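You operate a simulated robot arm through the tools that you are given. There is no shell and no other tool. Be economical: measure what you need, move in short steps, check, and stop when the job is done.

The job below is to be done with a simulated two-armed robot. You get a single attempt, and the scene is never put back.

TASK
Put the 22 K green module from the low open shelf of the cupboard in the blue card tray and the 10 K green module on the green strap roll. Switch the network box switch off. Stack the blue block marked "1" from the white desk on top of the blue block marked "2". Switch the power block switch on. Open the middle green drawer, take the spare fan from there and put it on the blue workbench and shut the drawer again. The order is free.

The check looks at the end state, three seconds after you hand in, the way a careful person would. Anything else that was tipped, shoved, dropped, spilled or broken makes it a failure.

THE ROBOT
Two 7-joint arms with two-finger parallel grippers on one trunk, on a base that drives. Base frame: it is fixed to the floor where the robot stands at the start and does not move with it; the origin is under the middle of the robot, x ahead of it, y to its left, z up. Lengths are in mm, angles in degrees, forces in N, time in s.
The left shoulder is at the start at [50, 187, 1160], the right one opposite. With the tool pointing down near the work surface each hand reaches from about 100 to 360 mm from the robot's upright axis, wherever it stands, measured 20 degrees to its own side. Places, roughly: blue block [-2250, -1750, 750]; blue card tray (13x15 cm) [660, -1120, 1060]; blue workbench [-5300, -1700, 800]; green module [500, -250, 1000]; green strap roll (5x5x2 cm) [600, 100, 900]; middle green drawer [-5100, 500, 500]; network box switch [-2100, 300, 900]; power block switch [-3200, 200, 900]; spare fan (8x8x3 cm) [-5100, 600, 400]. Payload 3.43 kg a hand.
The TCP of each hand is the grasp point between the finger pads, 30 mm short of the fingertips. In the tool frame z runs along the fingers and y along their closing line. The gripper opens to 94 mm. The fingers are 28 mm wide and 10 mm thick; the gripper's body (50 by 96 mm) begins 55 mm behind the TCP.
Orientation is that of the tool frame in the base frame, as a unit quaternion [w, x, y, z]. With the fingers straight down and closing along the base's y, the tool's x points along the base's -x, its y along +y and its z along -z.

THE INTERFACE
- The arms move only by the tool apply_moves. It takes "left_motion", "right_motion" or both (then of equal length, played together; a hand with none holds still); each is a list of rows, each an object (a shift or turn left out is 0, a gripper value left out holds the last) with "travel": the shift along the tool's x, y, z in units of 500 mm (1.0 is 500 mm), a list of three; "angular": the turn, a rotation vector about the tool's x, y, z in units of 60 degrees (1.0 is 60 degrees), a list of three; "fingers": the opening, from 0 (shut) to 1 (fully open). In form: [{"travel": [x, y, z], "angular": [rx, ry, rz], "fingers": fingers}, ...]. A call has 1 to 12 rows; each row is the pose to reach, as a shift and turn from the pose commanded when the call began, along the tool's axes at that moment. A call with a number of a shift or a turn outside -1 to 1 is refused whole. Each row takes 0.2 s and may step no farther than 50 mm and 8.6 degrees from the row before; otherwise, or with a gripper value out of range, the whole call is refused. A pose out of reach is approached as far as the arm can. The call stops where the force on the tool passes 40 N (or 10 N more than at its start, if that is more) or the arm is blocked; 0.2 s more then pass. Each finger travels about 153 mm/s and halts on what it meets, pressing with about 38 N; the grip force reading is that of the motor and also rises with nothing between the fingers. The clock runs only during rows and for 0.2 s after the last one: add rows that repeat a pose to give the fingers time. It gives the time, the measured TCP pose, the force on the tool (base axes), the opening and the grip force at its end, in the units of the frame above (readings bear some noise), with the torque about the TCP (base axes, N m) and any sound that the robot's microphone picked up.
- Cameras (640 x 400 px; columns grow to the right, rows downward): "scene" is now at [146.5, -16, 1328.1]; the picture's right is [-0.18, -0.98, 0.00], its down [-0.50, 0.09, -0.86] and it looks along [0.85, -0.16, -0.51] (base axes); focal length 264 px, centre (320, 200). "left" rides on the left gripper at [76, -14, -102] in its tool frame; the picture's right is [0.18, 0.98, 0.00], its down [-0.75, 0.14, -0.64] and it looks along [-0.63, 0.12, 0.77] (tool axes); focal length 243 px, centre (320, 200). "right" rides on the right gripper at [76, 14, -103] in its tool frame; the picture's right is [-0.18, 0.98, 0.00], its down [-0.75, -0.14, -0.64] and it looks along [-0.63, -0.12, 0.77] (tool axes); focal length 243 px, centre (320, 200). There is no depth. A picture from a camera that has moved, and an enlarged one, comes with that camera's place and axes in the base frame and with its lens.
- get_image(camera): a new picture of that camera. It takes no simulated time.
- lift_body(by): slides the trunk up (or, below 0, down) by that many mm; the arms and the scene camera ride with it, the base frame stays. It gives what a move gives, with no picture.
- base_move(legs): drives the robot by 1 to 6 legs, each [ahead, left, turn to the left] in mm, mm and degrees, along the robot's own axes; the way and the turn of a leg run together, so that a leg with both is an arc; at most 1500 mm and 180 degrees a leg. The arms and the cameras ride along, it lands a little off, and it stops where it bumps. It gives what a move gives.
- turn_head(pan, tilt): turns the head with the scene camera to pan (to the left, within 80 degrees either way) and tilt (down, from -29 to 69), counted from straight ahead of the robot. It gives what a move gives.
- enlarge(camera, box): a new picture of the part [left, top, right, bottom] of that camera's present view, enlarged. It takes no simulated time.
- sign_off(): hands the job in; it is judged then, once.

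Go step by step. Nothing tells you exact positions but the pictures and the camera data: compare them with the known pose of the tool, close in by small moves and look again before you grip or let go. The budget is 186 turns and 158 pictures, counting those below and the enlarged ones. Unless the task says otherwise, let go and move clear before handing in.

The tools are called by a JSON object that holds its "name" and its "arguments". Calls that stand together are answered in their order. apply_moves: Moves the arms, as the interface text tells. Its arguments: {"type":"object","properties":{"left_motion":{"type":"array","items":{"type":"object","properties":{"travel":{"type":"array","items":{"type":"number"}},"angular":{"type":"array","items":{"type":"number"}},"fingers":{"type":"number"}}}},"right_motion":{"type":"array","items":{"type":"object","properties":{"travel":{"type":"array","items":{"type":"number"}},"angular":{"type":"array","items":{"type":"number"}},"fingers":{"type":"number"}}}}},"required":[]} The other tools are called the same way: lift_body (by) slides the trunk up or down; base_move (legs) drives the base; turn_head (pan, tilt) turns the head that bears the scene camera; get_image (camera) takes a picture; enlarge (camera, box) takes an enlarged picture of a part of a camera's view; sign_off () hands the job in.

At the start:

```text
time: 0.0
left_eef_pos: [334.8, 64.7, 1194.6]
left_ee_rot: [-0.001, -0.002, 1.0, -0.001]
left_force: [0.9, -0.4, -0.2]
left_moment: [0.0, 0.0, -0.01]
left_grip_width: 93.7
left_grasp_force: 0.2
right_eef_pos: [352.9, -196.1, 1145.0]
right_ee_rot: [0.0, -0.001, 1.0, 0.0]
right_force: [-0.6, -0.3, 1.0]
right_moment: [0.03, 0.01, -0.01]
right_grip_width: 94.0
right_grasp_force: 0.1
trunk travel left (down, up): [-375.0, 57.0]
robot x, y, heading: [0.6, -0.4, -0.0]
head pan, tilt: [-10.6, 30.6]
```

scene: 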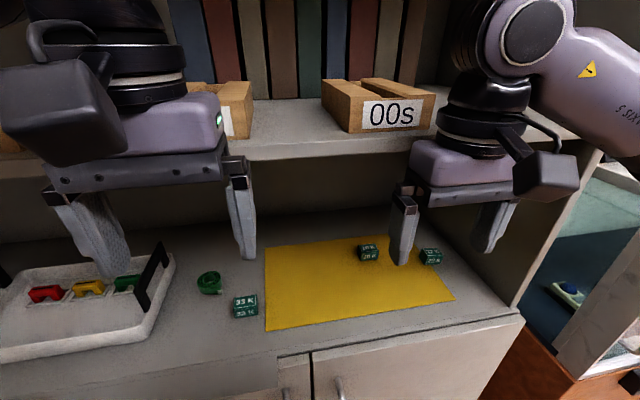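
right: 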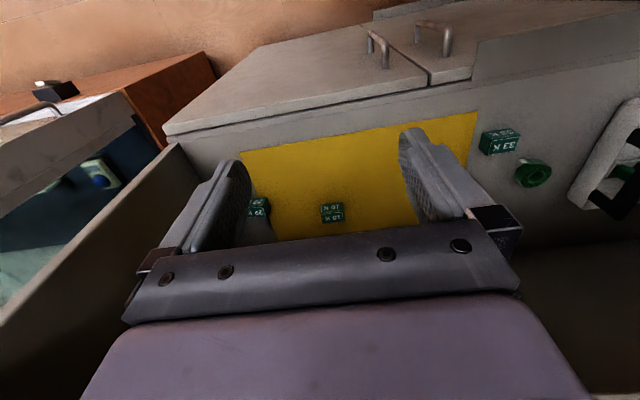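
left: 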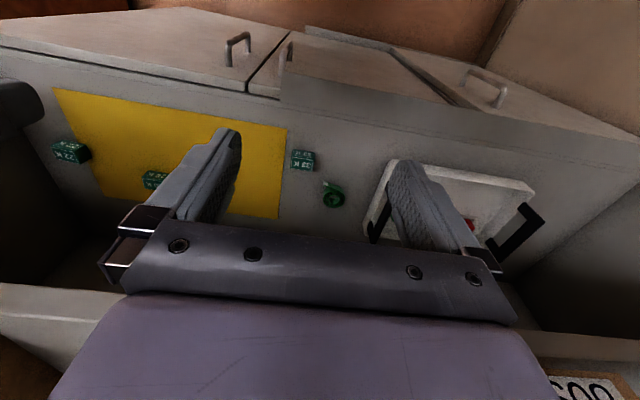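

I see the cupboard shelf with three green modules (33 K near the strap roll, two others on the yellow mat). I'll enlarge the view to read labels.

{"name": "enlarge", "arguments": {"camera": "scene", "box": [180, 220, 460, 340]}}

{"name": "enlarge", "arguments": {"camera": "right", "box": [220, 100, 560, 260]}}

{"name": "enlarge", "arguments": {"camera": "left", "box": [40, 100, 360, 230]}}

```text
2.29 times, centred on (320, 280) of scene
camera zoom: at [146.5, -16.0, 1328.1], right [-0.18, -0.98, 0.0], down [-0.5, 0.09, -0.86], along [0.85, -0.16, -0.51], focal length 604 px, centre (320, 17)
```

zoom: 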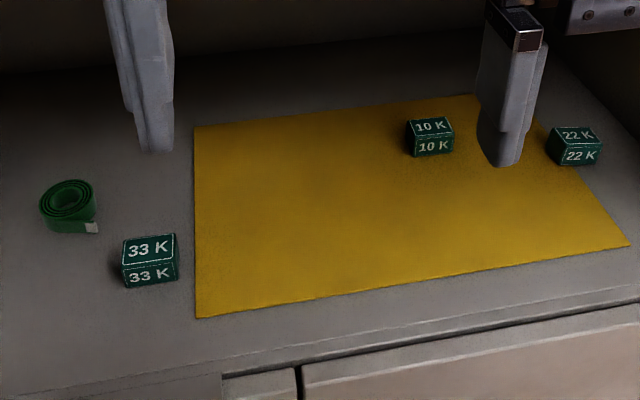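

```text
1.88 times, centred on (390, 180) of right
camera zoom: at [277.6, -182.6, 1246.9], right [0.18, 0.98, 0.0], down [0.75, -0.14, 0.64], along [0.63, -0.12, -0.77], focal length 457 px, centre (188, 238)
```

zoom: 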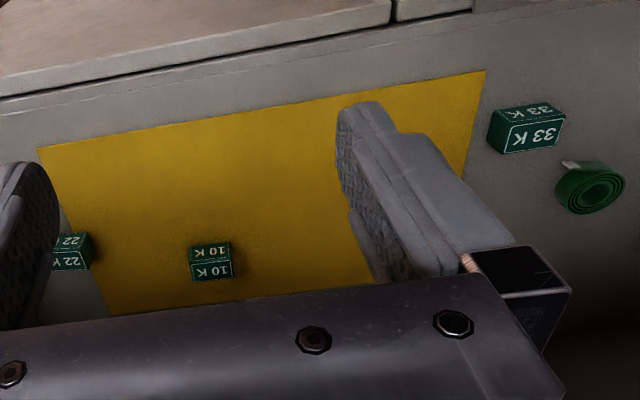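

```text
2.00 times, centred on (200, 165) of left
camera zoom: at [259.3, 52.3, 1296.5], right [-0.19, 0.98, 0.0], down [0.75, 0.14, 0.64], along [0.63, 0.12, -0.77], focal length 485 px, centre (560, 270)
```

zoom: 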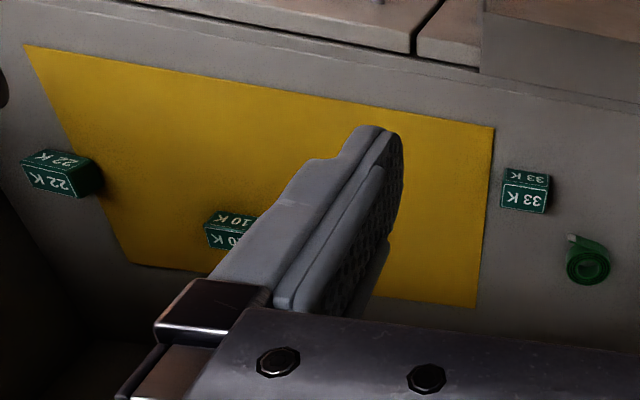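

Triangulated: 10 K ≈ (604,-220,893), 22 K ≈ (563,-363,893), roll ≈ (577,141). Next I check the floor clearance ahead and the shelf above.

{"name": "turn_head", "arguments": {"pan": 0, "tilt": 69}}

{"name": "get_image", "arguments": {"camera": "scene"}}

{"name": "turn_head", "arguments": {"pan": -60, "tilt": 25}}

{"name": "get_image", "arguments": {"camera": "scene"}}

```text
time: 1.0
left_eef_pos: [336.0, 63.8, 1195.9]
left_ee_rot: [0.0, 0.0, 1.0, -0.002]
left_force: [-0.1, 0.8, 0.5]
left_moment: [-0.03, 0.02, 0.03]
left_grip_width: 94.1
left_grasp_force: 0.1
right_eef_pos: [351.8, -196.7, 1143.7]
right_ee_rot: [0.0, 0.0, 1.0, 0.0]
right_force: [-0.7, 0.2, -0.7]
right_moment: [0.03, 0.0, 0.01]
right_grip_width: 93.9
right_grasp_force: 0.0
trunk travel left (down, up): [-375.0, 57.0]
robot x, y, heading: [-0.6, 0.6, -0.1]
head pan, tilt: [0.0, 68.8]
```

```text
151 pictures are left
camera scene: at [113.8, 0.5, 1277.6], right [0.0, -1.0, 0.0], down [-0.93, 0.0, -0.36], along [0.36, 0.0, -0.93], focal length 264 px, centre (320, 200)
```

scene: 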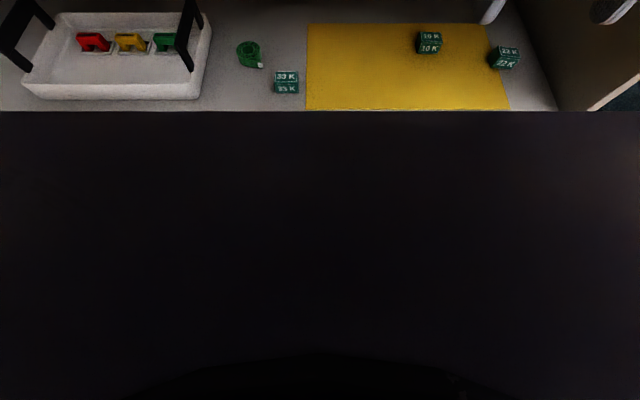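

```text
time: 2.3
left_eef_pos: [336.0, 64.5, 1195.8]
left_ee_rot: [0.0, -0.001, 1.0, -0.001]
left_force: [0.1, 0.6, 0.0]
left_moment: [0.01, -0.01, -0.04]
left_grip_width: 93.8
left_grasp_force: 0.1
right_eef_pos: [352.9, -196.3, 1144.5]
right_ee_rot: [-0.001, 0.0, 1.0, 0.001]
right_force: [-0.3, 0.8, -0.5]
right_moment: [-0.02, 0.01, 0.0]
right_grip_width: 94.0
right_grasp_force: 0.0
trunk travel left (down, up): [-375.0, 57.0]
robot x, y, heading: [-4.0, 3.9, -0.1]
head pan, tilt: [-60.0, 25.0]
```

```text
150 pictures are left
camera scene: at [103.9, -79.2, 1336.9], right [-0.87, -0.5, 0.0], down [-0.21, 0.37, -0.91], along [0.45, -0.78, -0.42], focal length 264 px, centre (320, 200)
```

scene: 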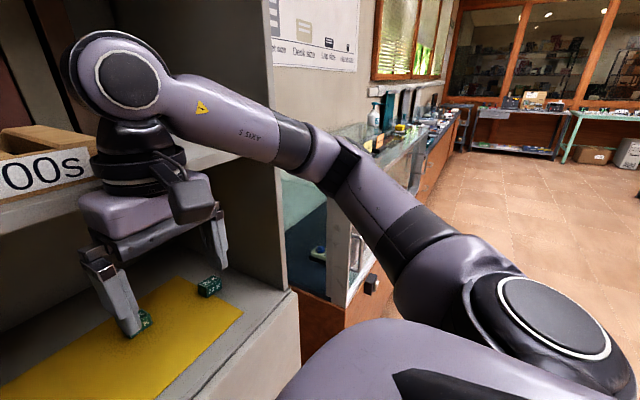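

The counter is clear and I know the module positions. I drive right and a little forward so that both modules come within reach, then look at the pose.

{"name": "base_move", "arguments": {"legs": [[0, -300, 0], [120, 0, 0]]}}

{"name": "turn_head", "arguments": {"pan": 0, "tilt": 50}}

{"name": "get_image", "arguments": {"camera": "scene"}}

{"name": "get_image", "arguments": {"camera": "right"}}

{"name": "get_image", "arguments": {"camera": "left"}}

```text
time: 6.1
left_eef_pos: [380.6, -233.6, 1195.1]
left_ee_rot: [0.0, -0.001, 1.0, 0.0]
left_force: [0.6, 0.0, 0.8]
left_moment: [0.02, 0.01, 0.0]
left_grip_width: 94.0
left_grasp_force: 0.1
right_eef_pos: [390.2, -496.2, 1145.8]
right_ee_rot: [-0.002, -0.016, 1.0, -0.005]
right_force: [-7.0, -2.5, 0.7]
right_moment: [0.25, -0.72, 0.18]
right_grip_width: 94.3
right_grasp_force: 0.0
trunk travel left (down, up): [-375.0, 57.0]
robot x, y, heading: [44.0, -298.0, -0.1]
head pan, tilt: [-60.0, 25.0]
stopped in leg 2: the force on the tool passed its limit at 110 N (the readings are from after the stop); the commanded pose is now the measured one
```

```text
time: 7.4
left_eef_pos: [380.9, -232.6, 1195.0]
left_ee_rot: [0.0, -0.001, 1.0, 0.0]
left_force: [0.7, -0.4, 0.6]
left_moment: [0.01, -0.03, 0.0]
left_grip_width: 94.2
left_grasp_force: 0.0
right_eef_pos: [389.0, -495.4, 1145.9]
right_ee_rot: [-0.002, -0.016, 1.0, -0.004]
right_force: [-9.8, -3.0, 2.5]
right_moment: [0.38, -1.09, 0.23]
right_grip_width: 93.9
right_grasp_force: 0.1
trunk travel left (down, up): [-375.0, 57.0]
robot x, y, heading: [43.1, -298.1, -0.3]
head pan, tilt: [0.0, 50.0]
```

```text
149 pictures are left
camera scene: at [178.4, -298.2, 1299.8], right [0.0, -1.0, 0.0], down [-0.76, 0.0, -0.64], along [0.64, 0.0, -0.76], focal length 264 px, centre (320, 200)
```

scene: 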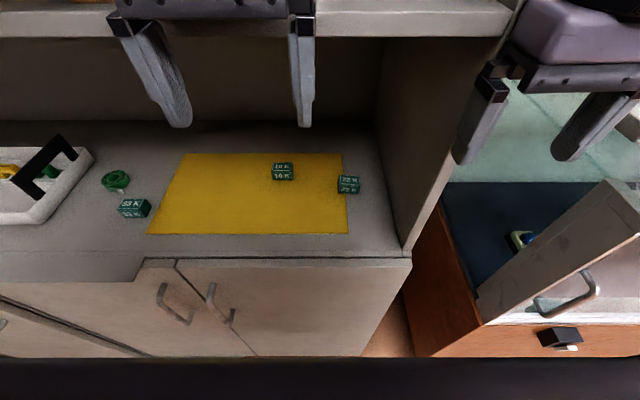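

```text
148 pictures are left
camera right: at [314.2, -483.3, 1248.7], right [0.15, 0.99, -0.01], down [0.76, -0.11, 0.64], along [0.63, -0.11, -0.77], focal length 243 px, centre (320, 200)
```

right: 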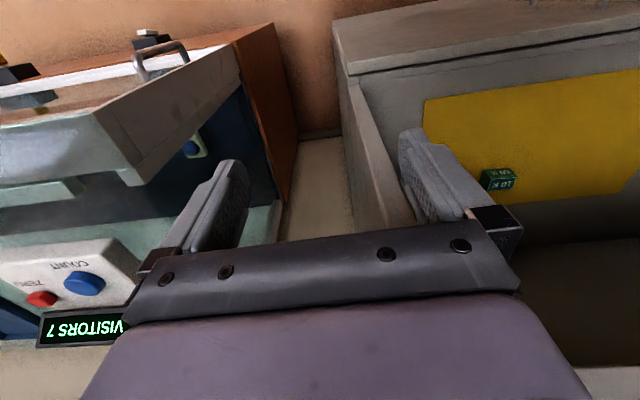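

```text
147 pictures are left
camera left: at [303.9, -246.3, 1296.7], right [-0.19, 0.98, 0.0], down [0.75, 0.14, 0.64], along [0.63, 0.12, -0.77], focal length 243 px, centre (320, 200)
```

left: 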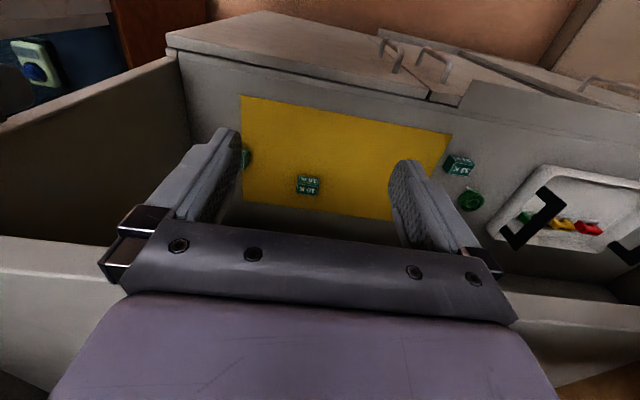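

The right hand touched the cupboard's right side wall (inner face y ≈ -445). I back off, shift left so both hands fit inside, then go forward again in smaller steps.

{"name": "base_move", "arguments": {"legs": [[-40, 0, 0], [0, 110, 0], [100, 0, 0]]}}

{"name": "turn_head", "arguments": {"pan": 0, "tilt": 40}}

{"name": "get_image", "arguments": {"camera": "scene"}}

```text
time: 10.0
left_eef_pos: [363.6, -123.2, 1196.7]
left_ee_rot: [0.0, -0.001, 1.0, 0.0]
left_force: [0.1, 0.5, 0.1]
left_moment: [-0.03, 0.0, 0.0]
left_grip_width: 94.0
left_grasp_force: 0.1
right_eef_pos: [364.5, -386.5, 1147.5]
right_ee_rot: [-0.006, -0.022, 1.0, -0.009]
right_force: [-16.4, -2.4, 0.9]
right_moment: [0.3, -1.6, -0.36]
right_grip_width: 93.9
right_grasp_force: 0.1
trunk travel left (down, up): [-375.0, 57.0]
robot x, y, heading: [29.6, -189.8, -0.1]
head pan, tilt: [0.0, 50.0]
stopped in leg 3: the force on the tool passed its limit at 114 N (the readings are from after the stop); the commanded pose is now the measured one
```

```text
time: 10.7
left_eef_pos: [362.8, -123.6, 1195.9]
left_ee_rot: [0.0, -0.002, 1.0, 0.0]
left_force: [-0.3, 0.0, 1.3]
left_moment: [0.01, -0.03, -0.01]
left_grip_width: 94.0
left_grasp_force: 0.0
right_eef_pos: [365.8, -386.8, 1147.2]
right_ee_rot: [-0.005, -0.02, 1.0, -0.009]
right_force: [-23.0, -4.2, 1.9]
right_moment: [0.39, -2.26, -0.51]
right_grip_width: 93.8
right_grasp_force: 0.1
trunk travel left (down, up): [-375.0, 57.0]
robot x, y, heading: [31.8, -185.8, -0.1]
head pan, tilt: [0.0, 40.0]
```

```text
146 pictures are left
camera scene: at [168.9, -188.6, 1314.2], right [0.0, -1.0, 0.0], down [-0.64, 0.0, -0.77], along [0.77, 0.0, -0.64], focal length 264 px, centre (320, 200)
```

scene: 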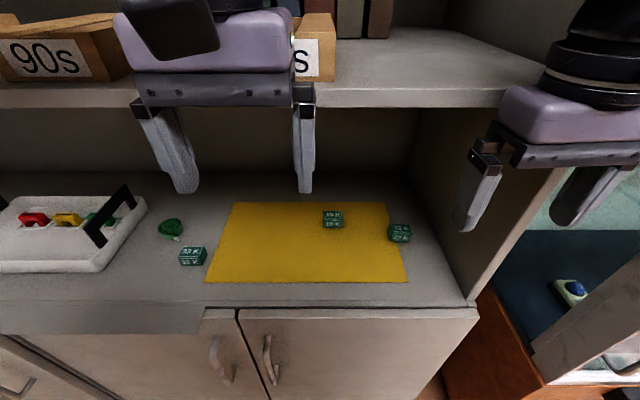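

The upper shelf board (front x≈430, z≈1220) blocks a vertical hand, so I must reach in with a tilted tool. I back out, lower the trunk, tilt the right hand 45° forward and tuck the left hand in.

{"name": "base_move", "arguments": {"legs": [[-110, 0, 0]]}}

{"name": "lift_body", "arguments": {"by": -190}}

{"name": "apply_moves", "arguments": {"right_motion": [{"travel": [-0.05, 0, 0], "angular": [0, -0.125, 0], "fingers": 0.85}, {"travel": [-0.1, 0, 0], "angular": [0, -0.25, 0]}, {"travel": [-0.15, 0, 0], "angular": [0, -0.375, 0]}, {"travel": [-0.2, 0, 0], "angular": [0, -0.5, 0]}, {"travel": [-0.25, 0, 0], "angular": [0, -0.625, 0]}, {"travel": [-0.3, 0, 0], "angular": [0, -0.75, 0]}, {"travel": [-0.3, 0, 0], "angular": [0, -0.75, 0]}], "left_motion": [{"travel": [0.03, 0, 0]}, {"travel": [0.06, 0, 0]}, {"travel": [0.1, 0, 0]}, {"travel": [0.13, 0, 0]}, {"travel": [0.16, 0, 0]}, {"travel": [0.16, 0, 0]}, {"travel": [0.16, 0, 0]}]}}

{"name": "get_image", "arguments": {"camera": "scene"}}

{"name": "get_image", "arguments": {"camera": "right"}}

```text
time: 11.9
left_eef_pos: [256.5, -123.0, 1194.9]
left_ee_rot: [-0.001, -0.002, 1.0, -0.001]
left_force: [0.3, -0.1, 0.0]
left_moment: [-0.01, 0.0, 0.0]
left_grip_width: 93.9
left_grasp_force: 0.0
right_eef_pos: [259.2, -386.1, 1147.1]
right_ee_rot: [-0.007, -0.02, 1.0, -0.01]
right_force: [-0.2, -0.3, 0.3]
right_moment: [0.01, -0.03, -0.01]
right_grip_width: 94.3
right_grasp_force: 0.1
trunk travel left (down, up): [-375.0, 57.0]
robot x, y, heading: [-80.8, -191.8, -0.0]
head pan, tilt: [0.0, 40.0]
```

```text
time: 13.9
left_eef_pos: [257.2, -123.8, 1003.6]
left_ee_rot: [-0.001, -0.002, 1.0, -0.001]
left_force: [0.6, 0.2, 0.0]
left_moment: [-0.02, 0.01, -0.04]
left_grip_width: 94.2
left_grasp_force: 0.0
right_eef_pos: [260.1, -385.6, 954.8]
right_ee_rot: [-0.006, -0.02, 1.0, -0.009]
right_force: [0.2, 0.1, 0.7]
right_moment: [-0.02, 0.01, -0.02]
right_grip_width: 94.3
right_grasp_force: 0.0
trunk travel left (down, up): [-185.0, 247.0]
robot x, y, heading: [-80.5, -187.8, -0.0]
head pan, tilt: [0.0, 40.0]
```

```text
time: 15.6
left_eef_pos: [176.3, -123.2, 1004.1]
left_ee_rot: [0.0, -0.002, 1.0, -0.001]
left_force: [-0.8, 0.4, 0.9]
left_moment: [0.03, -0.02, 0.01]
left_grip_width: 94.0
left_grasp_force: 0.1
right_eef_pos: [411.4, -378.6, 953.1]
right_ee_rot: [0.377, -0.021, 0.926, -0.001]
right_force: [-0.1, 0.0, 0.5]
right_moment: [-0.01, -0.02, -0.02]
right_grip_width: 79.8
right_grasp_force: 0.1
trunk travel left (down, up): [-185.0, 247.0]
robot x, y, heading: [-76.8, -188.1, -0.1]
head pan, tilt: [0.0, 40.0]
```

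```text
145 pictures are left
camera scene: at [63.8, -187.8, 1123.7], right [0.0, -1.0, 0.0], down [-0.64, 0.0, -0.77], along [0.77, 0.0, -0.64], focal length 264 px, centre (320, 200)
```

scene: 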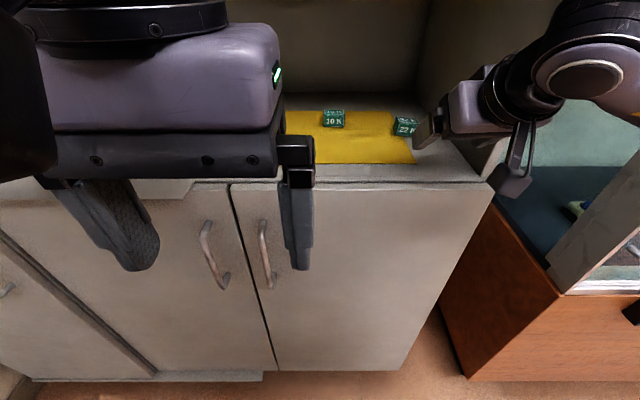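

```text
144 pictures are left
camera right: at [285.3, -370.7, 973.5], right [0.09, 0.99, 0.11], down [0.1, -0.12, 0.99], along [0.99, -0.08, -0.11], focal length 243 px, centre (320, 200)
```

right: 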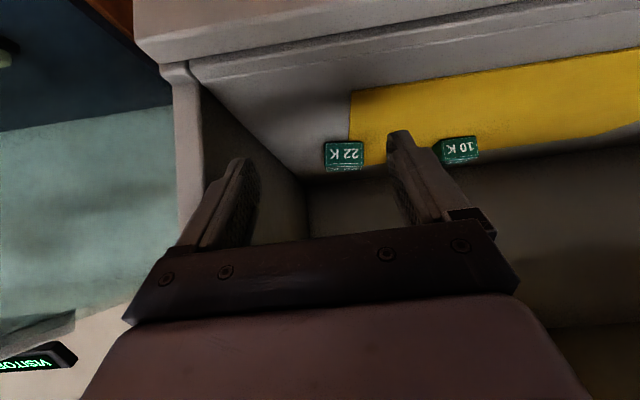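

22 K confirmed at about (560,-360,894). I'll handle the 10 K first: shift base left so the right hand lines up with y≈-220, and forward 110.

{"name": "base_move", "arguments": {"legs": [[0, 160, 0], [105, 0, 0]]}}

{"name": "get_image", "arguments": {"camera": "right"}}

{"name": "get_image", "arguments": {"camera": "scene"}}

```text
time: 18.4
left_eef_pos: [282.4, 36.4, 1004.4]
left_ee_rot: [-0.001, -0.002, 1.0, -0.002]
left_force: [0.0, 0.0, -0.3]
left_moment: [0.0, 0.03, -0.01]
left_grip_width: 94.2
left_grasp_force: 0.0
right_eef_pos: [515.2, -220.0, 952.9]
right_ee_rot: [0.376, -0.023, 0.926, -0.001]
right_force: [0.5, 0.3, 0.0]
right_moment: [0.01, -0.02, -0.02]
right_grip_width: 79.9
right_grasp_force: 0.0
trunk travel left (down, up): [-185.0, 247.0]
robot x, y, heading: [25.7, -26.8, 0.0]
head pan, tilt: [0.0, 40.0]
```

```text
143 pictures are left
camera right: at [391.0, -210.9, 973.7], right [0.09, 0.99, 0.11], down [0.1, -0.12, 0.99], along [0.99, -0.08, -0.11], focal length 243 px, centre (320, 200)
```

right: 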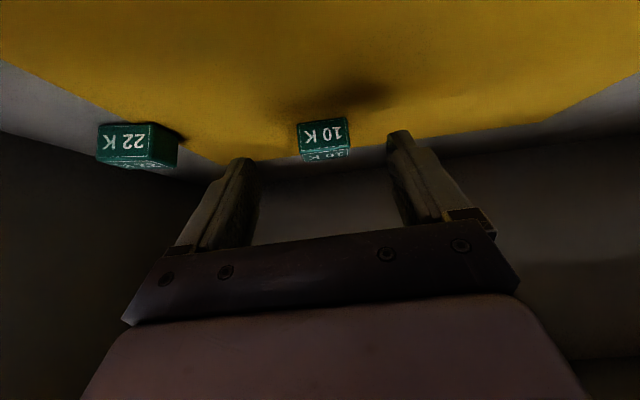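

```text
142 pictures are left
camera scene: at [169.7, -28.1, 1123.6], right [0.0, -1.0, 0.0], down [-0.64, 0.0, -0.77], along [0.77, 0.0, -0.64], focal length 264 px, centre (320, 200)
```

scene: 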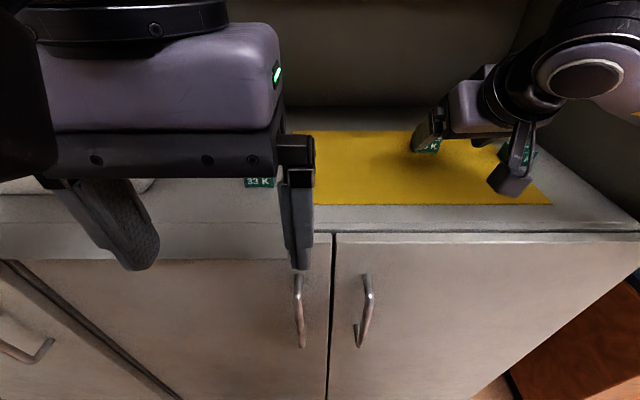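

The 10 K sits right between the fingers' line at (604,-219). I move in along the tool and close.

{"name": "apply_moves", "arguments": {"right_motion": [{"travel": [-0.056, 0, 0]}, {"travel": [-0.056, 0, 0.08]}, {"travel": [-0.056, 0, 0.12]}, {"travel": [-0.056, 0, 0.158]}, {"travel": [-0.056, 0, 0.158]}]}}

{"name": "get_image", "arguments": {"camera": "right"}}

```text
time: 19.6
left_eef_pos: [283.4, 37.1, 1006.1]
left_ee_rot: [-0.001, -0.003, 1.0, 0.0]
left_force: [-0.4, 0.3, -0.1]
left_moment: [0.01, -0.01, 0.02]
left_grip_width: 93.9
left_grasp_force: 0.1
right_eef_pos: [591.9, -217.3, 915.7]
right_ee_rot: [0.376, -0.022, 0.926, -0.001]
right_force: [-0.3, -0.8, 1.4]
right_moment: [0.02, 0.01, 0.04]
right_grip_width: 79.7
right_grasp_force: 0.1
trunk travel left (down, up): [-185.0, 247.0]
robot x, y, heading: [29.1, -32.3, -0.0]
head pan, tilt: [0.0, 40.0]
```

```text
141 pictures are left
camera right: at [466.4, -208.8, 936.3], right [0.09, 0.99, 0.11], down [0.1, -0.12, 0.99], along [0.99, -0.08, -0.11], focal length 243 px, centre (320, 200)
```

right: 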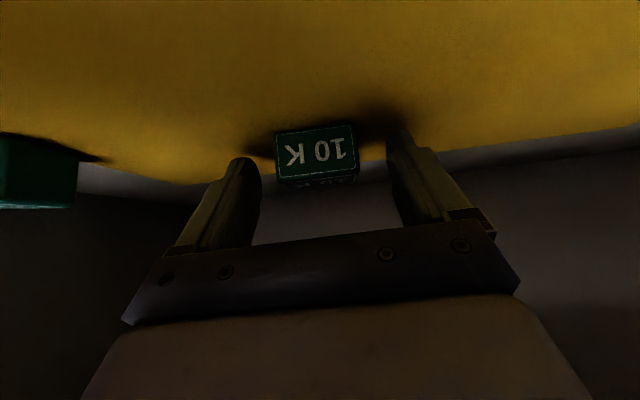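

Centred between the fingers; close and lift slightly.

{"name": "apply_moves", "arguments": {"right_motion": [{"fingers": 0.3}, {"fingers": 0.3}, {"fingers": 0.3}, {"fingers": 0.3}, {"travel": [-0.02, 0, -0.02], "fingers": 0.3}, {"travel": [-0.07, 0, -0.07], "fingers": 0.3}, {"travel": [-0.1, 0, -0.1], "fingers": 0.3}]}}

{"name": "get_image", "arguments": {"camera": "right"}}

```text
time: 21.2
left_eef_pos: [284.3, 36.6, 1003.8]
left_ee_rot: [-0.001, -0.003, 1.0, -0.001]
left_force: [0.3, 0.0, -0.1]
left_moment: [0.02, -0.02, -0.01]
left_grip_width: 94.2
left_grasp_force: 0.1
right_eef_pos: [592.4, -215.9, 987.3]
right_ee_rot: [0.376, -0.023, 0.927, 0.0]
right_force: [-0.3, -0.7, -0.5]
right_moment: [-0.01, 0.01, -0.05]
right_grip_width: 45.0
right_grasp_force: 38.4
trunk travel left (down, up): [-185.0, 247.0]
robot x, y, heading: [29.2, -25.3, -0.2]
head pan, tilt: [0.0, 40.0]
```

```text
140 pictures are left
camera right: at [467.0, -207.2, 1007.8], right [0.09, 0.99, 0.11], down [0.1, -0.12, 0.99], along [0.99, -0.08, -0.11], focal length 243 px, centre (320, 200)
```

right: 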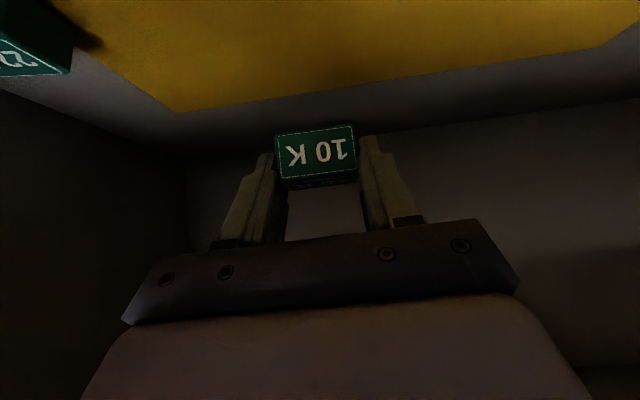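

10 K held (45 mm). Before strafing left I check the left side for obstacles.

{"name": "turn_head", "arguments": {"pan": 45, "tilt": 35}}

{"name": "get_image", "arguments": {"camera": "scene"}}

```text
time: 22.3
left_eef_pos: [284.5, 37.0, 1005.0]
left_ee_rot: [-0.001, -0.002, 1.0, -0.002]
left_force: [0.0, -0.1, -0.3]
left_moment: [-0.01, 0.01, -0.01]
left_grip_width: 94.3
left_grasp_force: 0.1
right_eef_pos: [592.2, -214.9, 986.1]
right_ee_rot: [0.376, -0.023, 0.927, 0.0]
right_force: [0.3, 0.7, -0.9]
right_moment: [0.01, 0.0, -0.02]
right_grip_width: 45.4
right_grasp_force: 38.0
trunk travel left (down, up): [-185.0, 247.0]
robot x, y, heading: [28.9, -30.0, 0.0]
head pan, tilt: [45.0, 35.0]
```

```text
139 pictures are left
camera scene: at [147.0, 34.1, 1131.2], right [0.71, -0.71, 0.0], down [-0.41, -0.41, -0.82], along [0.58, 0.58, -0.57], focal length 264 px, centre (320, 200)
```

scene: 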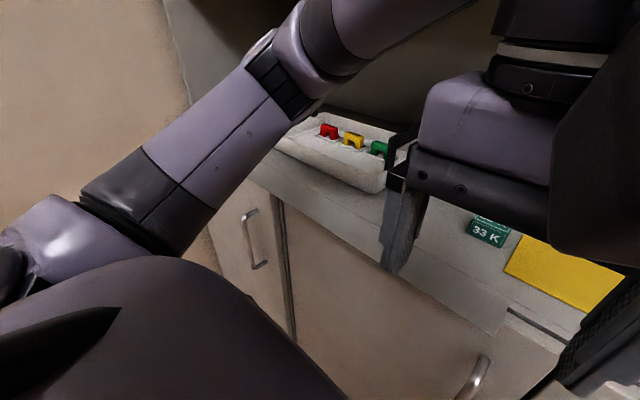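

Nothing stands in the way in front of the cupboard. Strafe left to bring the module over the roll's y.

{"name": "base_move", "arguments": {"legs": [[-30, 0, 0], [0, 356, 0]]}}

{"name": "turn_head", "arguments": {"pan": -20, "tilt": 35}}

{"name": "get_image", "arguments": {"camera": "scene"}}

{"name": "get_image", "arguments": {"camera": "right"}}

```text
time: 25.6
left_eef_pos: [255.4, 298.8, 1004.6]
left_ee_rot: [0.0, -0.004, 1.0, -0.001]
left_force: [-0.7, 0.2, 0.6]
left_moment: [0.05, 0.0, 0.02]
left_grip_width: 94.2
left_grasp_force: 0.1
right_eef_pos: [566.1, 46.4, 986.8]
right_ee_rot: [0.376, -0.024, 0.926, 0.001]
right_force: [-1.1, -0.1, -1.5]
right_moment: [-0.04, 0.01, -0.01]
right_grip_width: 44.9
right_grasp_force: 37.9
trunk travel left (down, up): [-185.0, 247.0]
robot x, y, heading: [-1.1, 230.2, -0.1]
head pan, tilt: [45.0, 35.0]
stopped in leg 2: the robot was blocked; the commanded pose is now the measured one
```

```text
time: 27.0
left_eef_pos: [256.6, 299.0, 1004.2]
left_ee_rot: [-0.001, -0.006, 1.0, -0.001]
left_force: [7.4, -8.2, -4.7]
left_moment: [0.91, 0.36, 0.88]
left_grip_width: 93.9
left_grasp_force: 0.1
right_eef_pos: [564.9, 46.3, 987.6]
right_ee_rot: [0.376, -0.023, 0.926, 0.001]
right_force: [0.1, 0.3, 0.0]
right_moment: [0.03, -0.01, 0.0]
right_grip_width: 44.4
right_grasp_force: 37.5
trunk travel left (down, up): [-185.0, 247.0]
robot x, y, heading: [-0.6, 233.5, 0.1]
head pan, tilt: [-20.0, 35.0]
```

```text
138 pictures are left
camera scene: at [140.2, 205.8, 1131.1], right [-0.32, -0.95, 0.0], down [-0.54, 0.19, -0.82], along [0.77, -0.27, -0.57], focal length 264 px, centre (320, 200)
```

scene: 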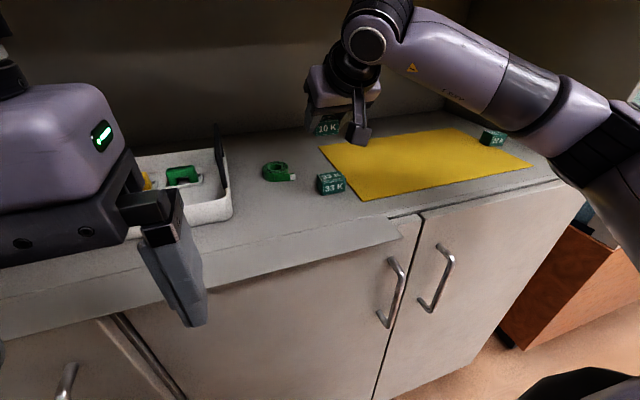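

```text
137 pictures are left
camera right: at [439.8, 55.9, 1007.5], right [0.09, 0.99, 0.11], down [0.1, -0.12, 0.99], along [0.99, -0.08, -0.11], focal length 243 px, centre (320, 200)
```

right: 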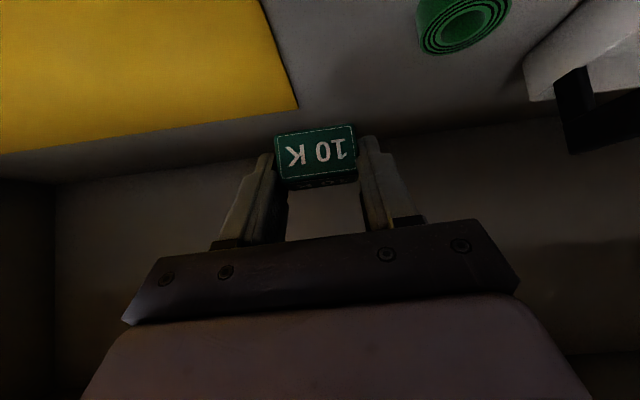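

The left arm met a wall on the left, so I back off 30 mm to the right and cover the rest of the way with the right arm.

{"name": "base_move", "arguments": {"legs": [[0, -35, 0]]}}

{"name": "apply_moves", "arguments": {"right_motion": [{"travel": [0, 0.06, 0]}, {"travel": [0, 0.12, 0]}, {"travel": [0, 0.18, 0]}, {"travel": [0, 0.24, 0]}, {"travel": [0, 0.255, 0]}, {"travel": [0, 0.255, 0]}]}}

{"name": "get_image", "arguments": {"camera": "right"}}

```text
time: 28.0
left_eef_pos: [256.8, 264.8, 1004.0]
left_ee_rot: [-0.001, -0.003, 1.0, 0.0]
left_force: [15.0, -4.7, -10.4]
left_moment: [0.73, 0.65, 0.73]
left_grip_width: 93.9
left_grasp_force: 0.1
right_eef_pos: [564.3, 13.0, 985.6]
right_ee_rot: [0.376, -0.023, 0.926, 0.0]
right_force: [-0.3, -0.4, 0.2]
right_moment: [-0.03, -0.03, -0.06]
right_grip_width: 44.4
right_grasp_force: 38.0
trunk travel left (down, up): [-185.0, 247.0]
robot x, y, heading: [-2.2, 202.6, 0.1]
head pan, tilt: [-20.0, 35.0]
```

```text
time: 29.4
left_eef_pos: [255.9, 264.1, 1003.8]
left_ee_rot: [0.0, -0.004, 1.0, 0.0]
left_force: [11.7, -4.0, -7.7]
left_moment: [0.6, 0.59, 0.6]
left_grip_width: 93.9
left_grasp_force: 0.1
right_eef_pos: [559.8, 139.1, 985.2]
right_ee_rot: [0.376, -0.023, 0.927, 0.0]
right_force: [0.4, 0.0, -1.1]
right_moment: [-0.03, -0.01, -0.02]
right_grip_width: 44.5
right_grasp_force: 38.1
trunk travel left (down, up): [-185.0, 247.0]
robot x, y, heading: [-4.8, 199.1, -0.2]
head pan, tilt: [-20.0, 35.0]
```

```text
136 pictures are left
camera right: at [434.1, 148.9, 1005.1], right [0.09, 0.99, 0.11], down [0.1, -0.12, 0.99], along [0.99, -0.08, -0.11], focal length 243 px, centre (320, 200)
```

right: 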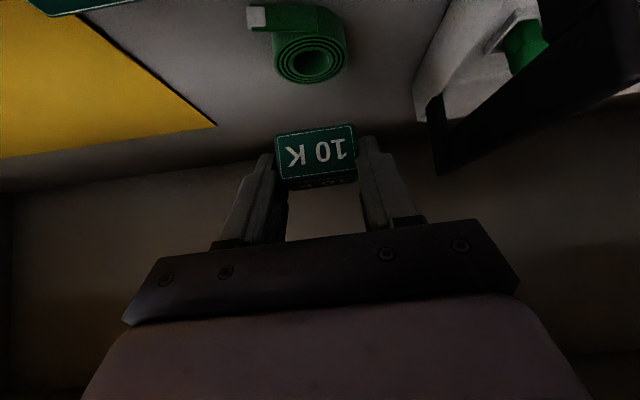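

Roll measured at about (575,141), the module hangs almost above it. Lower to just above the roll and look; also check the left arm since it shows a small force.

{"name": "apply_moves", "arguments": {"right_motion": [{"travel": [0.03, 0.003, 0.035]}, {"travel": [0.054, 0.003, 0.065]}, {"travel": [0.054, 0.003, 0.065]}]}}

{"name": "get_image", "arguments": {"camera": "right"}}

{"name": "turn_head", "arguments": {"pan": 50, "tilt": 30}}

{"name": "get_image", "arguments": {"camera": "scene"}}

```text
time: 30.2
left_eef_pos: [256.8, 264.1, 1004.3]
left_ee_rot: [0.0, -0.004, 1.0, 0.001]
left_force: [15.8, -2.9, -9.8]
left_moment: [0.45, 0.73, 0.49]
left_grip_width: 93.8
left_grasp_force: 0.1
right_eef_pos: [562.3, 141.1, 942.9]
right_ee_rot: [0.377, -0.023, 0.926, 0.001]
right_force: [-0.1, -0.5, -0.3]
right_moment: [0.0, 0.0, -0.03]
right_grip_width: 44.7
right_grasp_force: 38.1
trunk travel left (down, up): [-185.0, 247.0]
robot x, y, heading: [-2.7, 194.7, 0.0]
head pan, tilt: [-20.0, 35.0]
```

```text
135 pictures are left
camera right: at [437.5, 149.9, 962.6], right [0.09, 0.99, 0.11], down [0.1, -0.12, 0.99], along [0.99, -0.08, -0.11], focal length 243 px, centre (320, 200)
```

right: 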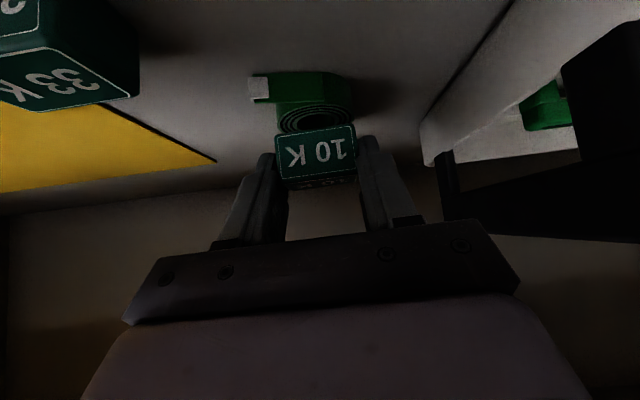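

```text
time: 31.6
left_eef_pos: [256.6, 265.5, 1004.8]
left_ee_rot: [-0.001, -0.004, 1.0, -0.001]
left_force: [0.6, 0.2, -0.6]
left_moment: [0.02, 0.0, -0.02]
left_grip_width: 93.9
left_grasp_force: 0.0
right_eef_pos: [563.8, 140.3, 942.3]
right_ee_rot: [0.376, -0.023, 0.926, 0.001]
right_force: [-0.5, 0.0, -1.2]
right_moment: [-0.01, 0.02, 0.04]
right_grip_width: 43.1
right_grasp_force: 38.0
trunk travel left (down, up): [-185.0, 247.0]
robot x, y, heading: [-0.4, 196.4, -0.2]
head pan, tilt: [50.0, 30.0]
```

```text
134 pictures are left
camera scene: at [115.2, 268.8, 1139.0], right [0.77, -0.64, 0.0], down [-0.32, -0.38, -0.87], along [0.56, 0.66, -0.5], focal length 264 px, centre (320, 200)
```

scene: 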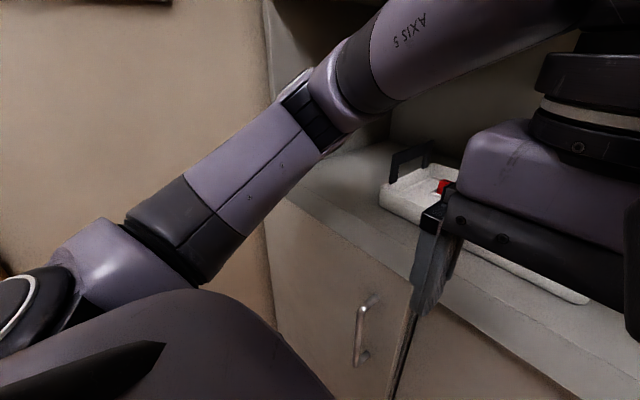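

Left arm is free now (the head had been leaning on it). Lower the module the last millimetres onto the roll, watching the force.

{"name": "apply_moves", "arguments": {"right_motion": [{"travel": [0.004, 0, 0.004]}, {"travel": [0.0085, 0, 0.0085]}, {"travel": [0.0085, 0, 0.0085]}]}}

{"name": "get_image", "arguments": {"camera": "right"}}

```text
time: 32.4
left_eef_pos: [256.2, 265.4, 1004.2]
left_ee_rot: [-0.001, -0.004, 1.0, 0.0]
left_force: [-1.0, 0.7, 0.5]
left_moment: [0.0, -0.02, -0.01]
left_grip_width: 94.0
left_grasp_force: 0.0
right_eef_pos: [561.1, 141.5, 936.4]
right_ee_rot: [0.376, -0.023, 0.926, 0.001]
right_force: [0.4, 0.5, -0.9]
right_moment: [-0.03, 0.0, 0.04]
right_grip_width: 43.0
right_grasp_force: 37.4
trunk travel left (down, up): [-185.0, 247.0]
robot x, y, heading: [0.8, 200.0, 0.3]
head pan, tilt: [50.0, 30.0]
```

```text
133 pictures are left
camera right: at [437.5, 149.4, 957.0], right [0.09, 0.99, 0.11], down [0.1, -0.12, 0.99], along [0.99, -0.08, -0.11], focal length 243 px, centre (320, 200)
```

right: 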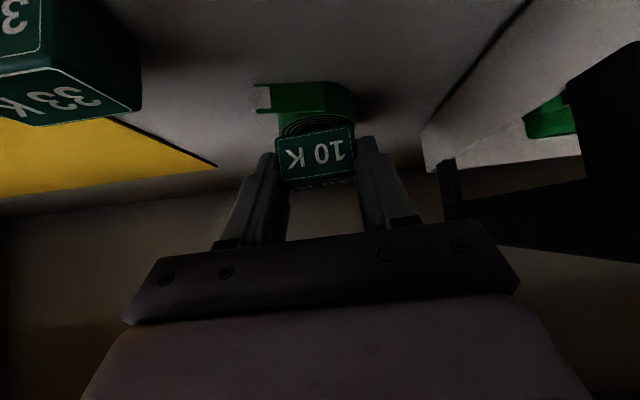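

About 3 mm of gap left by geometry. Continue lowering slightly.

{"name": "apply_moves", "arguments": {"right_motion": [{"travel": [0.0028, 0, 0.0028]}, {"travel": [0.0028, 0, 0.0028]}]}}

```text
time: 33.0
left_eef_pos: [256.2, 264.9, 1003.7]
left_ee_rot: [-0.001, -0.005, 1.0, -0.002]
left_force: [0.1, 1.0, 0.0]
left_moment: [0.0, -0.03, -0.02]
left_grip_width: 94.2
left_grasp_force: 0.1
right_eef_pos: [562.0, 142.9, 933.9]
right_ee_rot: [0.376, -0.023, 0.926, 0.0]
right_force: [0.9, 0.3, 0.2]
right_moment: [0.0, -0.03, -0.02]
right_grip_width: 42.9
right_grasp_force: 38.0
trunk travel left (down, up): [-185.0, 247.0]
robot x, y, heading: [-2.3, 200.4, 0.2]
head pan, tilt: [50.0, 30.0]
```

{"name": "apply_moves", "arguments": {"right_motion": [{"travel": [0.0028, 0, 0.0028]}, {"travel": [0.0028, 0, 0.0028]}]}}

{"name": "get_image", "arguments": {"camera": "right"}}

```text
time: 33.6
left_eef_pos: [254.9, 265.5, 1004.2]
left_ee_rot: [-0.001, -0.005, 1.0, -0.001]
left_force: [-0.2, 0.2, 0.5]
left_moment: [0.01, 0.02, -0.01]
left_grip_width: 94.0
left_grasp_force: 0.1
right_eef_pos: [562.3, 140.9, 932.7]
right_ee_rot: [0.376, -0.023, 0.926, 0.001]
right_force: [-0.7, -0.6, -0.5]
right_moment: [0.02, 0.01, -0.01]
right_grip_width: 43.0
right_grasp_force: 37.9
trunk travel left (down, up): [-185.0, 247.0]
robot x, y, heading: [-1.5, 199.1, 0.2]
head pan, tilt: [50.0, 30.0]
```

```text
132 pictures are left
camera right: at [437.4, 149.5, 953.1], right [0.09, 0.99, 0.11], down [0.1, -0.12, 0.99], along [0.99, -0.08, -0.11], focal length 243 px, centre (320, 200)
```

right: 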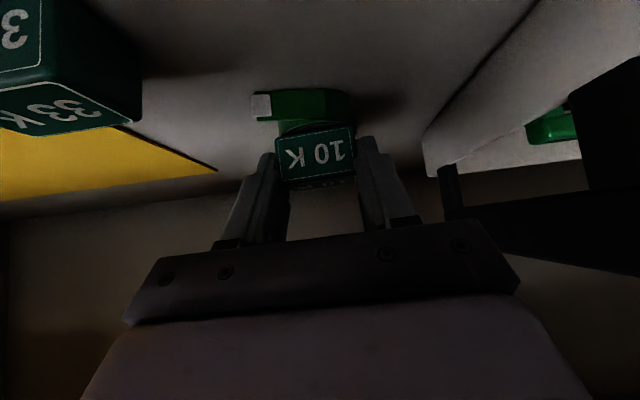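

Nearly touching (≈1 mm). Lower a hair and release gently.

{"name": "apply_moves", "arguments": {"right_motion": [{"travel": [0.002, 0, 0.002]}, {"travel": [0.002, 0, 0.002]}, {"travel": [0.002, 0, 0.002], "fingers": 0.5}, {"travel": [0.002, 0, 0.002], "fingers": 0.6}, {"travel": [0.002, 0, 0.002], "fingers": 0.7}, {"travel": [0.002, 0, 0.002], "fingers": 0.7}]}}

{"name": "get_image", "arguments": {"camera": "right"}}

```text
time: 35.0
left_eef_pos: [255.8, 265.7, 1004.4]
left_ee_rot: [-0.001, -0.005, 1.0, -0.001]
left_force: [0.7, -0.1, 0.2]
left_moment: [0.04, -0.02, 0.01]
left_grip_width: 94.2
left_grasp_force: 0.0
right_eef_pos: [562.0, 139.8, 931.9]
right_ee_rot: [0.376, -0.024, 0.926, 0.002]
right_force: [0.2, 0.0, -0.3]
right_moment: [0.0, 0.01, -0.01]
right_grip_width: 65.8
right_grasp_force: 0.0
trunk travel left (down, up): [-185.0, 247.0]
robot x, y, heading: [-0.8, 199.5, -0.1]
head pan, tilt: [50.0, 30.0]
```

```text
131 pictures are left
camera right: at [437.5, 149.3, 952.0], right [0.09, 0.99, 0.11], down [0.1, -0.12, 0.99], along [0.99, -0.08, -0.11], focal length 243 px, centre (320, 200)
```

right: 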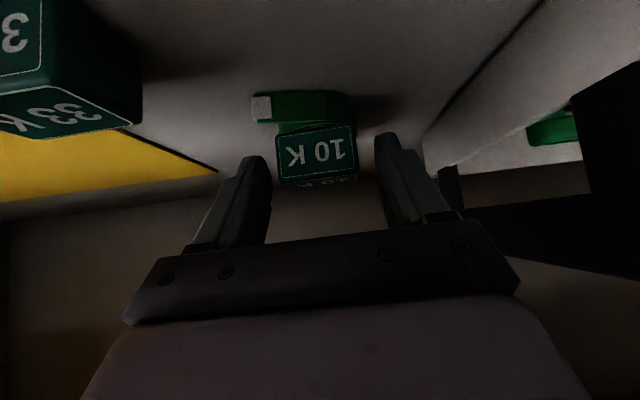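

The module rests on the roll. Retract back and up and verify.

{"name": "apply_moves", "arguments": {"right_motion": [{"travel": [0, 0, -0.03]}, {"travel": [0, 0, -0.09]}, {"travel": [0, 0, -0.16]}, {"travel": [0, 0, -0.2]}, {"travel": [0, 0, -0.2]}]}}

{"name": "turn_head", "arguments": {"pan": -10, "tilt": 35}}

{"name": "get_image", "arguments": {"camera": "scene"}}

{"name": "get_image", "arguments": {"camera": "right"}}

```text
time: 36.2
left_eef_pos: [255.6, 264.7, 1005.5]
left_ee_rot: [-0.001, -0.004, 1.0, -0.001]
left_force: [-0.7, -0.2, 0.1]
left_moment: [-0.05, -0.01, -0.01]
left_grip_width: 94.1
left_grasp_force: 0.1
right_eef_pos: [493.2, 138.0, 1003.5]
right_ee_rot: [0.377, -0.023, 0.926, 0.001]
right_force: [0.7, -0.3, 0.0]
right_moment: [0.0, 0.0, -0.03]
right_grip_width: 66.0
right_grasp_force: 0.1
trunk travel left (down, up): [-185.0, 247.0]
robot x, y, heading: [-0.8, 196.5, 0.1]
head pan, tilt: [50.0, 30.0]
```

```text
time: 37.5
left_eef_pos: [256.8, 264.7, 1004.9]
left_ee_rot: [-0.001, -0.005, 1.0, -0.001]
left_force: [0.8, -0.1, 0.6]
left_moment: [0.02, -0.02, -0.01]
left_grip_width: 93.9
left_grasp_force: 0.1
right_eef_pos: [492.1, 138.3, 1003.1]
right_ee_rot: [0.376, -0.023, 0.926, 0.001]
right_force: [-0.8, 0.1, -0.1]
right_moment: [0.02, 0.0, 0.02]
right_grip_width: 65.9
right_grasp_force: 0.0
trunk travel left (down, up): [-185.0, 247.0]
robot x, y, heading: [0.2, 195.0, 0.1]
head pan, tilt: [-10.0, 35.0]
```

```text
130 pictures are left
camera scene: at [143.7, 184.3, 1131.2], right [-0.17, -0.99, 0.0], down [-0.56, 0.1, -0.82], along [0.81, -0.14, -0.57], focal length 264 px, centre (320, 200)
```

scene: 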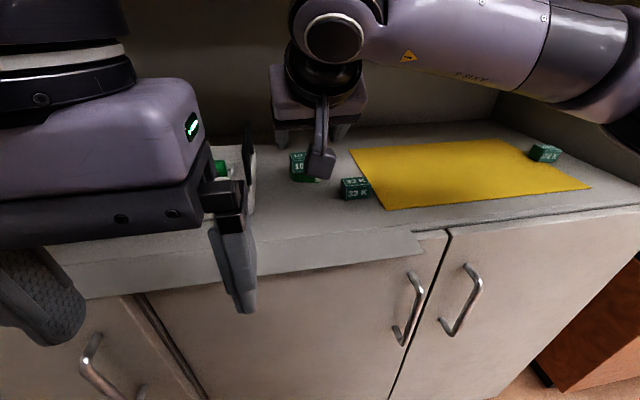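

```text
129 pictures are left
camera right: at [367.2, 146.6, 1023.4], right [0.09, 0.99, 0.11], down [0.1, -0.12, 0.99], along [0.99, -0.08, -0.11], focal length 243 px, centre (320, 200)
```

right: 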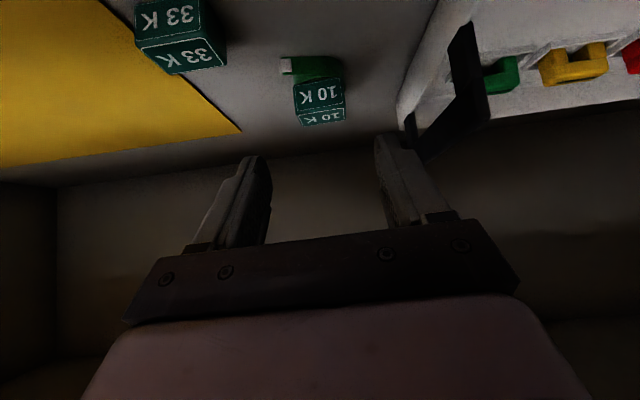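

10 K sits on the roll. Now move the arm back to its own side and drive right to the 22 K.

{"name": "apply_moves", "arguments": {"right_motion": [{"travel": [0, -0.06, 0]}, {"travel": [0, -0.12, 0]}, {"travel": [0, -0.18, 0]}, {"travel": [0, -0.24, 0]}, {"travel": [0, -0.27, 0], "fingers": 0.8}, {"travel": [0, -0.27, 0], "fingers": 0.8}]}}

{"name": "base_move", "arguments": {"legs": [[-30, 0, 0], [0, -368, 0]]}}

{"name": "get_image", "arguments": {"camera": "right"}}

{"name": "get_image", "arguments": {"camera": "scene"}}

```text
time: 38.9
left_eef_pos: [256.9, 264.0, 1004.9]
left_ee_rot: [-0.001, -0.005, 1.0, 0.0]
left_force: [-0.1, -0.5, 0.4]
left_moment: [0.01, -0.04, -0.01]
left_grip_width: 93.9
left_grasp_force: 0.0
right_eef_pos: [498.5, 3.7, 1005.6]
right_ee_rot: [0.376, -0.024, 0.926, 0.001]
right_force: [0.6, 0.2, -0.4]
right_moment: [-0.02, 0.01, 0.03]
right_grip_width: 75.1
right_grasp_force: 0.0
trunk travel left (down, up): [-185.0, 247.0]
robot x, y, heading: [-0.2, 197.8, -0.0]
head pan, tilt: [-10.0, 35.0]
```

```text
time: 43.1
left_eef_pos: [226.3, -105.6, 1004.4]
left_ee_rot: [-0.001, -0.004, 1.0, -0.002]
left_force: [0.5, 0.2, 0.2]
left_moment: [-0.04, -0.01, 0.03]
left_grip_width: 94.0
left_grasp_force: 0.1
right_eef_pos: [468.9, -367.8, 1004.9]
right_ee_rot: [0.376, -0.023, 0.926, 0.001]
right_force: [-0.5, 0.5, -0.4]
right_moment: [-0.02, 0.02, 0.01]
right_grip_width: 75.0
right_grasp_force: 0.0
trunk travel left (down, up): [-185.0, 247.0]
robot x, y, heading: [-29.0, -175.8, 0.1]
head pan, tilt: [-10.0, 35.0]
```

```text
128 pictures are left
camera right: at [343.4, -359.0, 1025.8], right [0.09, 0.99, 0.11], down [0.1, -0.12, 0.99], along [0.99, -0.08, -0.11], focal length 243 px, centre (320, 200)
```

right: 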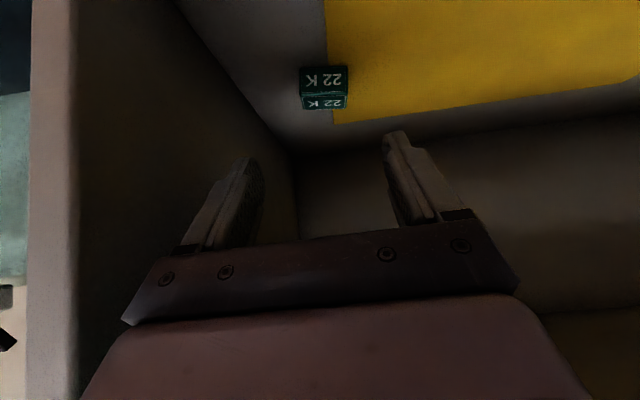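

```text
127 pictures are left
camera scene: at [114.1, -187.1, 1131.2], right [-0.17, -0.98, 0.0], down [-0.56, 0.1, -0.82], along [0.81, -0.14, -0.57], focal length 264 px, centre (320, 200)
```

scene: 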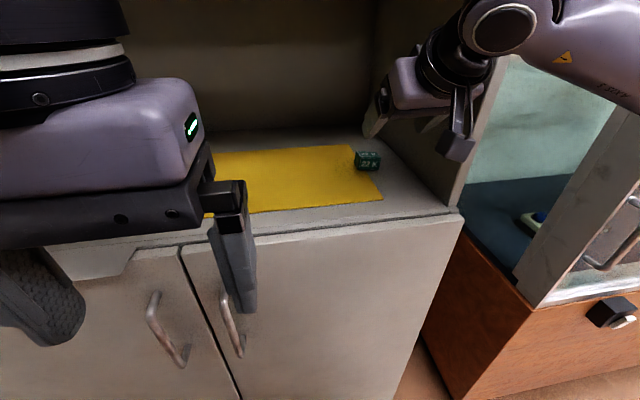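

22 K centre about (563,-361). Move in along the tool with a small y correction.

{"name": "apply_moves", "arguments": {"right_motion": [{"travel": [0.01, 0.014, 0.08]}, {"travel": [0.01, 0.014, 0.16]}, {"travel": [0.01, 0.014, 0.21]}, {"travel": [0.01, 0.014, 0.242]}, {"travel": [0.01, 0.014, 0.242]}]}}

{"name": "get_image", "arguments": {"camera": "right"}}

```text
time: 44.3
left_eef_pos: [226.8, -106.0, 1004.8]
left_ee_rot: [-0.001, -0.004, 1.0, -0.001]
left_force: [-0.5, 0.4, 0.9]
left_moment: [0.01, 0.0, -0.02]
left_grip_width: 93.8
left_grasp_force: 0.0
right_eef_pos: [549.7, -358.6, 915.1]
right_ee_rot: [0.376, -0.024, 0.926, 0.001]
right_force: [-0.1, -0.1, 2.8]
right_moment: [0.11, -0.01, 0.08]
right_grip_width: 75.0
right_grasp_force: 0.0
trunk travel left (down, up): [-185.0, 247.0]
robot x, y, heading: [-31.4, -175.2, 0.1]
head pan, tilt: [-10.0, 35.0]
```

```text
126 pictures are left
camera right: at [424.0, -349.3, 936.1], right [0.09, 0.99, 0.11], down [0.1, -0.12, 0.99], along [0.99, -0.08, -0.11], focal length 243 px, centre (320, 200)
```

right: 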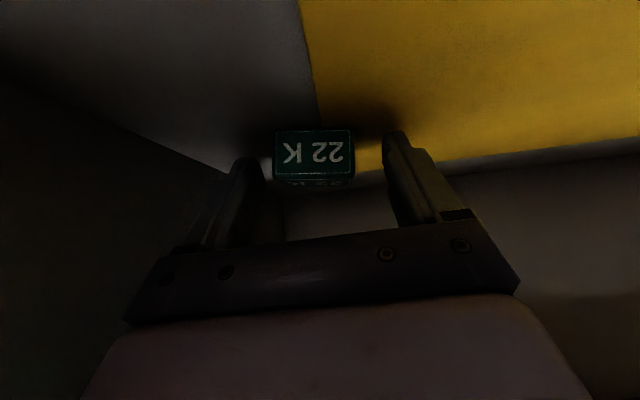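

Straddled well. Close and lift.

{"name": "apply_moves", "arguments": {"right_motion": [{"travel": [-0.002, -0.006, -0.002]}, {"travel": [-0.002, -0.006, -0.002], "fingers": 0.3}, {"travel": [-0.002, -0.006, -0.002], "fingers": 0.3}, {"travel": [-0.002, -0.006, -0.002], "fingers": 0.3}, {"travel": [-0.002, -0.006, -0.002], "fingers": 0.3}, {"travel": [-0.03, 0, -0.03], "fingers": 0.3}, {"travel": [-0.09, 0, -0.09], "fingers": 0.3}, {"travel": [-0.12, 0, -0.12], "fingers": 0.3}]}}

{"name": "get_image", "arguments": {"camera": "right"}}

```text
time: 46.1
left_eef_pos: [226.2, -105.8, 1004.7]
left_ee_rot: [0.0, -0.004, 1.0, -0.001]
left_force: [0.0, -0.3, 0.2]
left_moment: [-0.02, 0.01, 0.0]
left_grip_width: 94.1
left_grasp_force: 0.0
right_eef_pos: [549.5, -357.6, 1000.6]
right_ee_rot: [0.375, -0.023, 0.927, 0.0]
right_force: [-0.5, -0.5, -0.6]
right_moment: [0.02, 0.02, 0.02]
right_grip_width: 42.9
right_grasp_force: 37.7
trunk travel left (down, up): [-185.0, 247.0]
robot x, y, heading: [-30.7, -168.0, 0.2]
head pan, tilt: [-10.0, 35.0]
```

```text
125 pictures are left
camera right: at [424.7, -348.3, 1019.8], right [0.09, 0.99, 0.11], down [0.1, -0.12, 0.99], along [0.99, -0.08, -0.11], focal length 243 px, centre (320, 200)
```

right: 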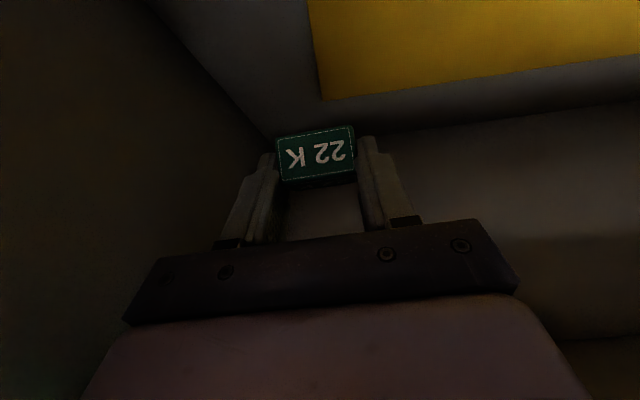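

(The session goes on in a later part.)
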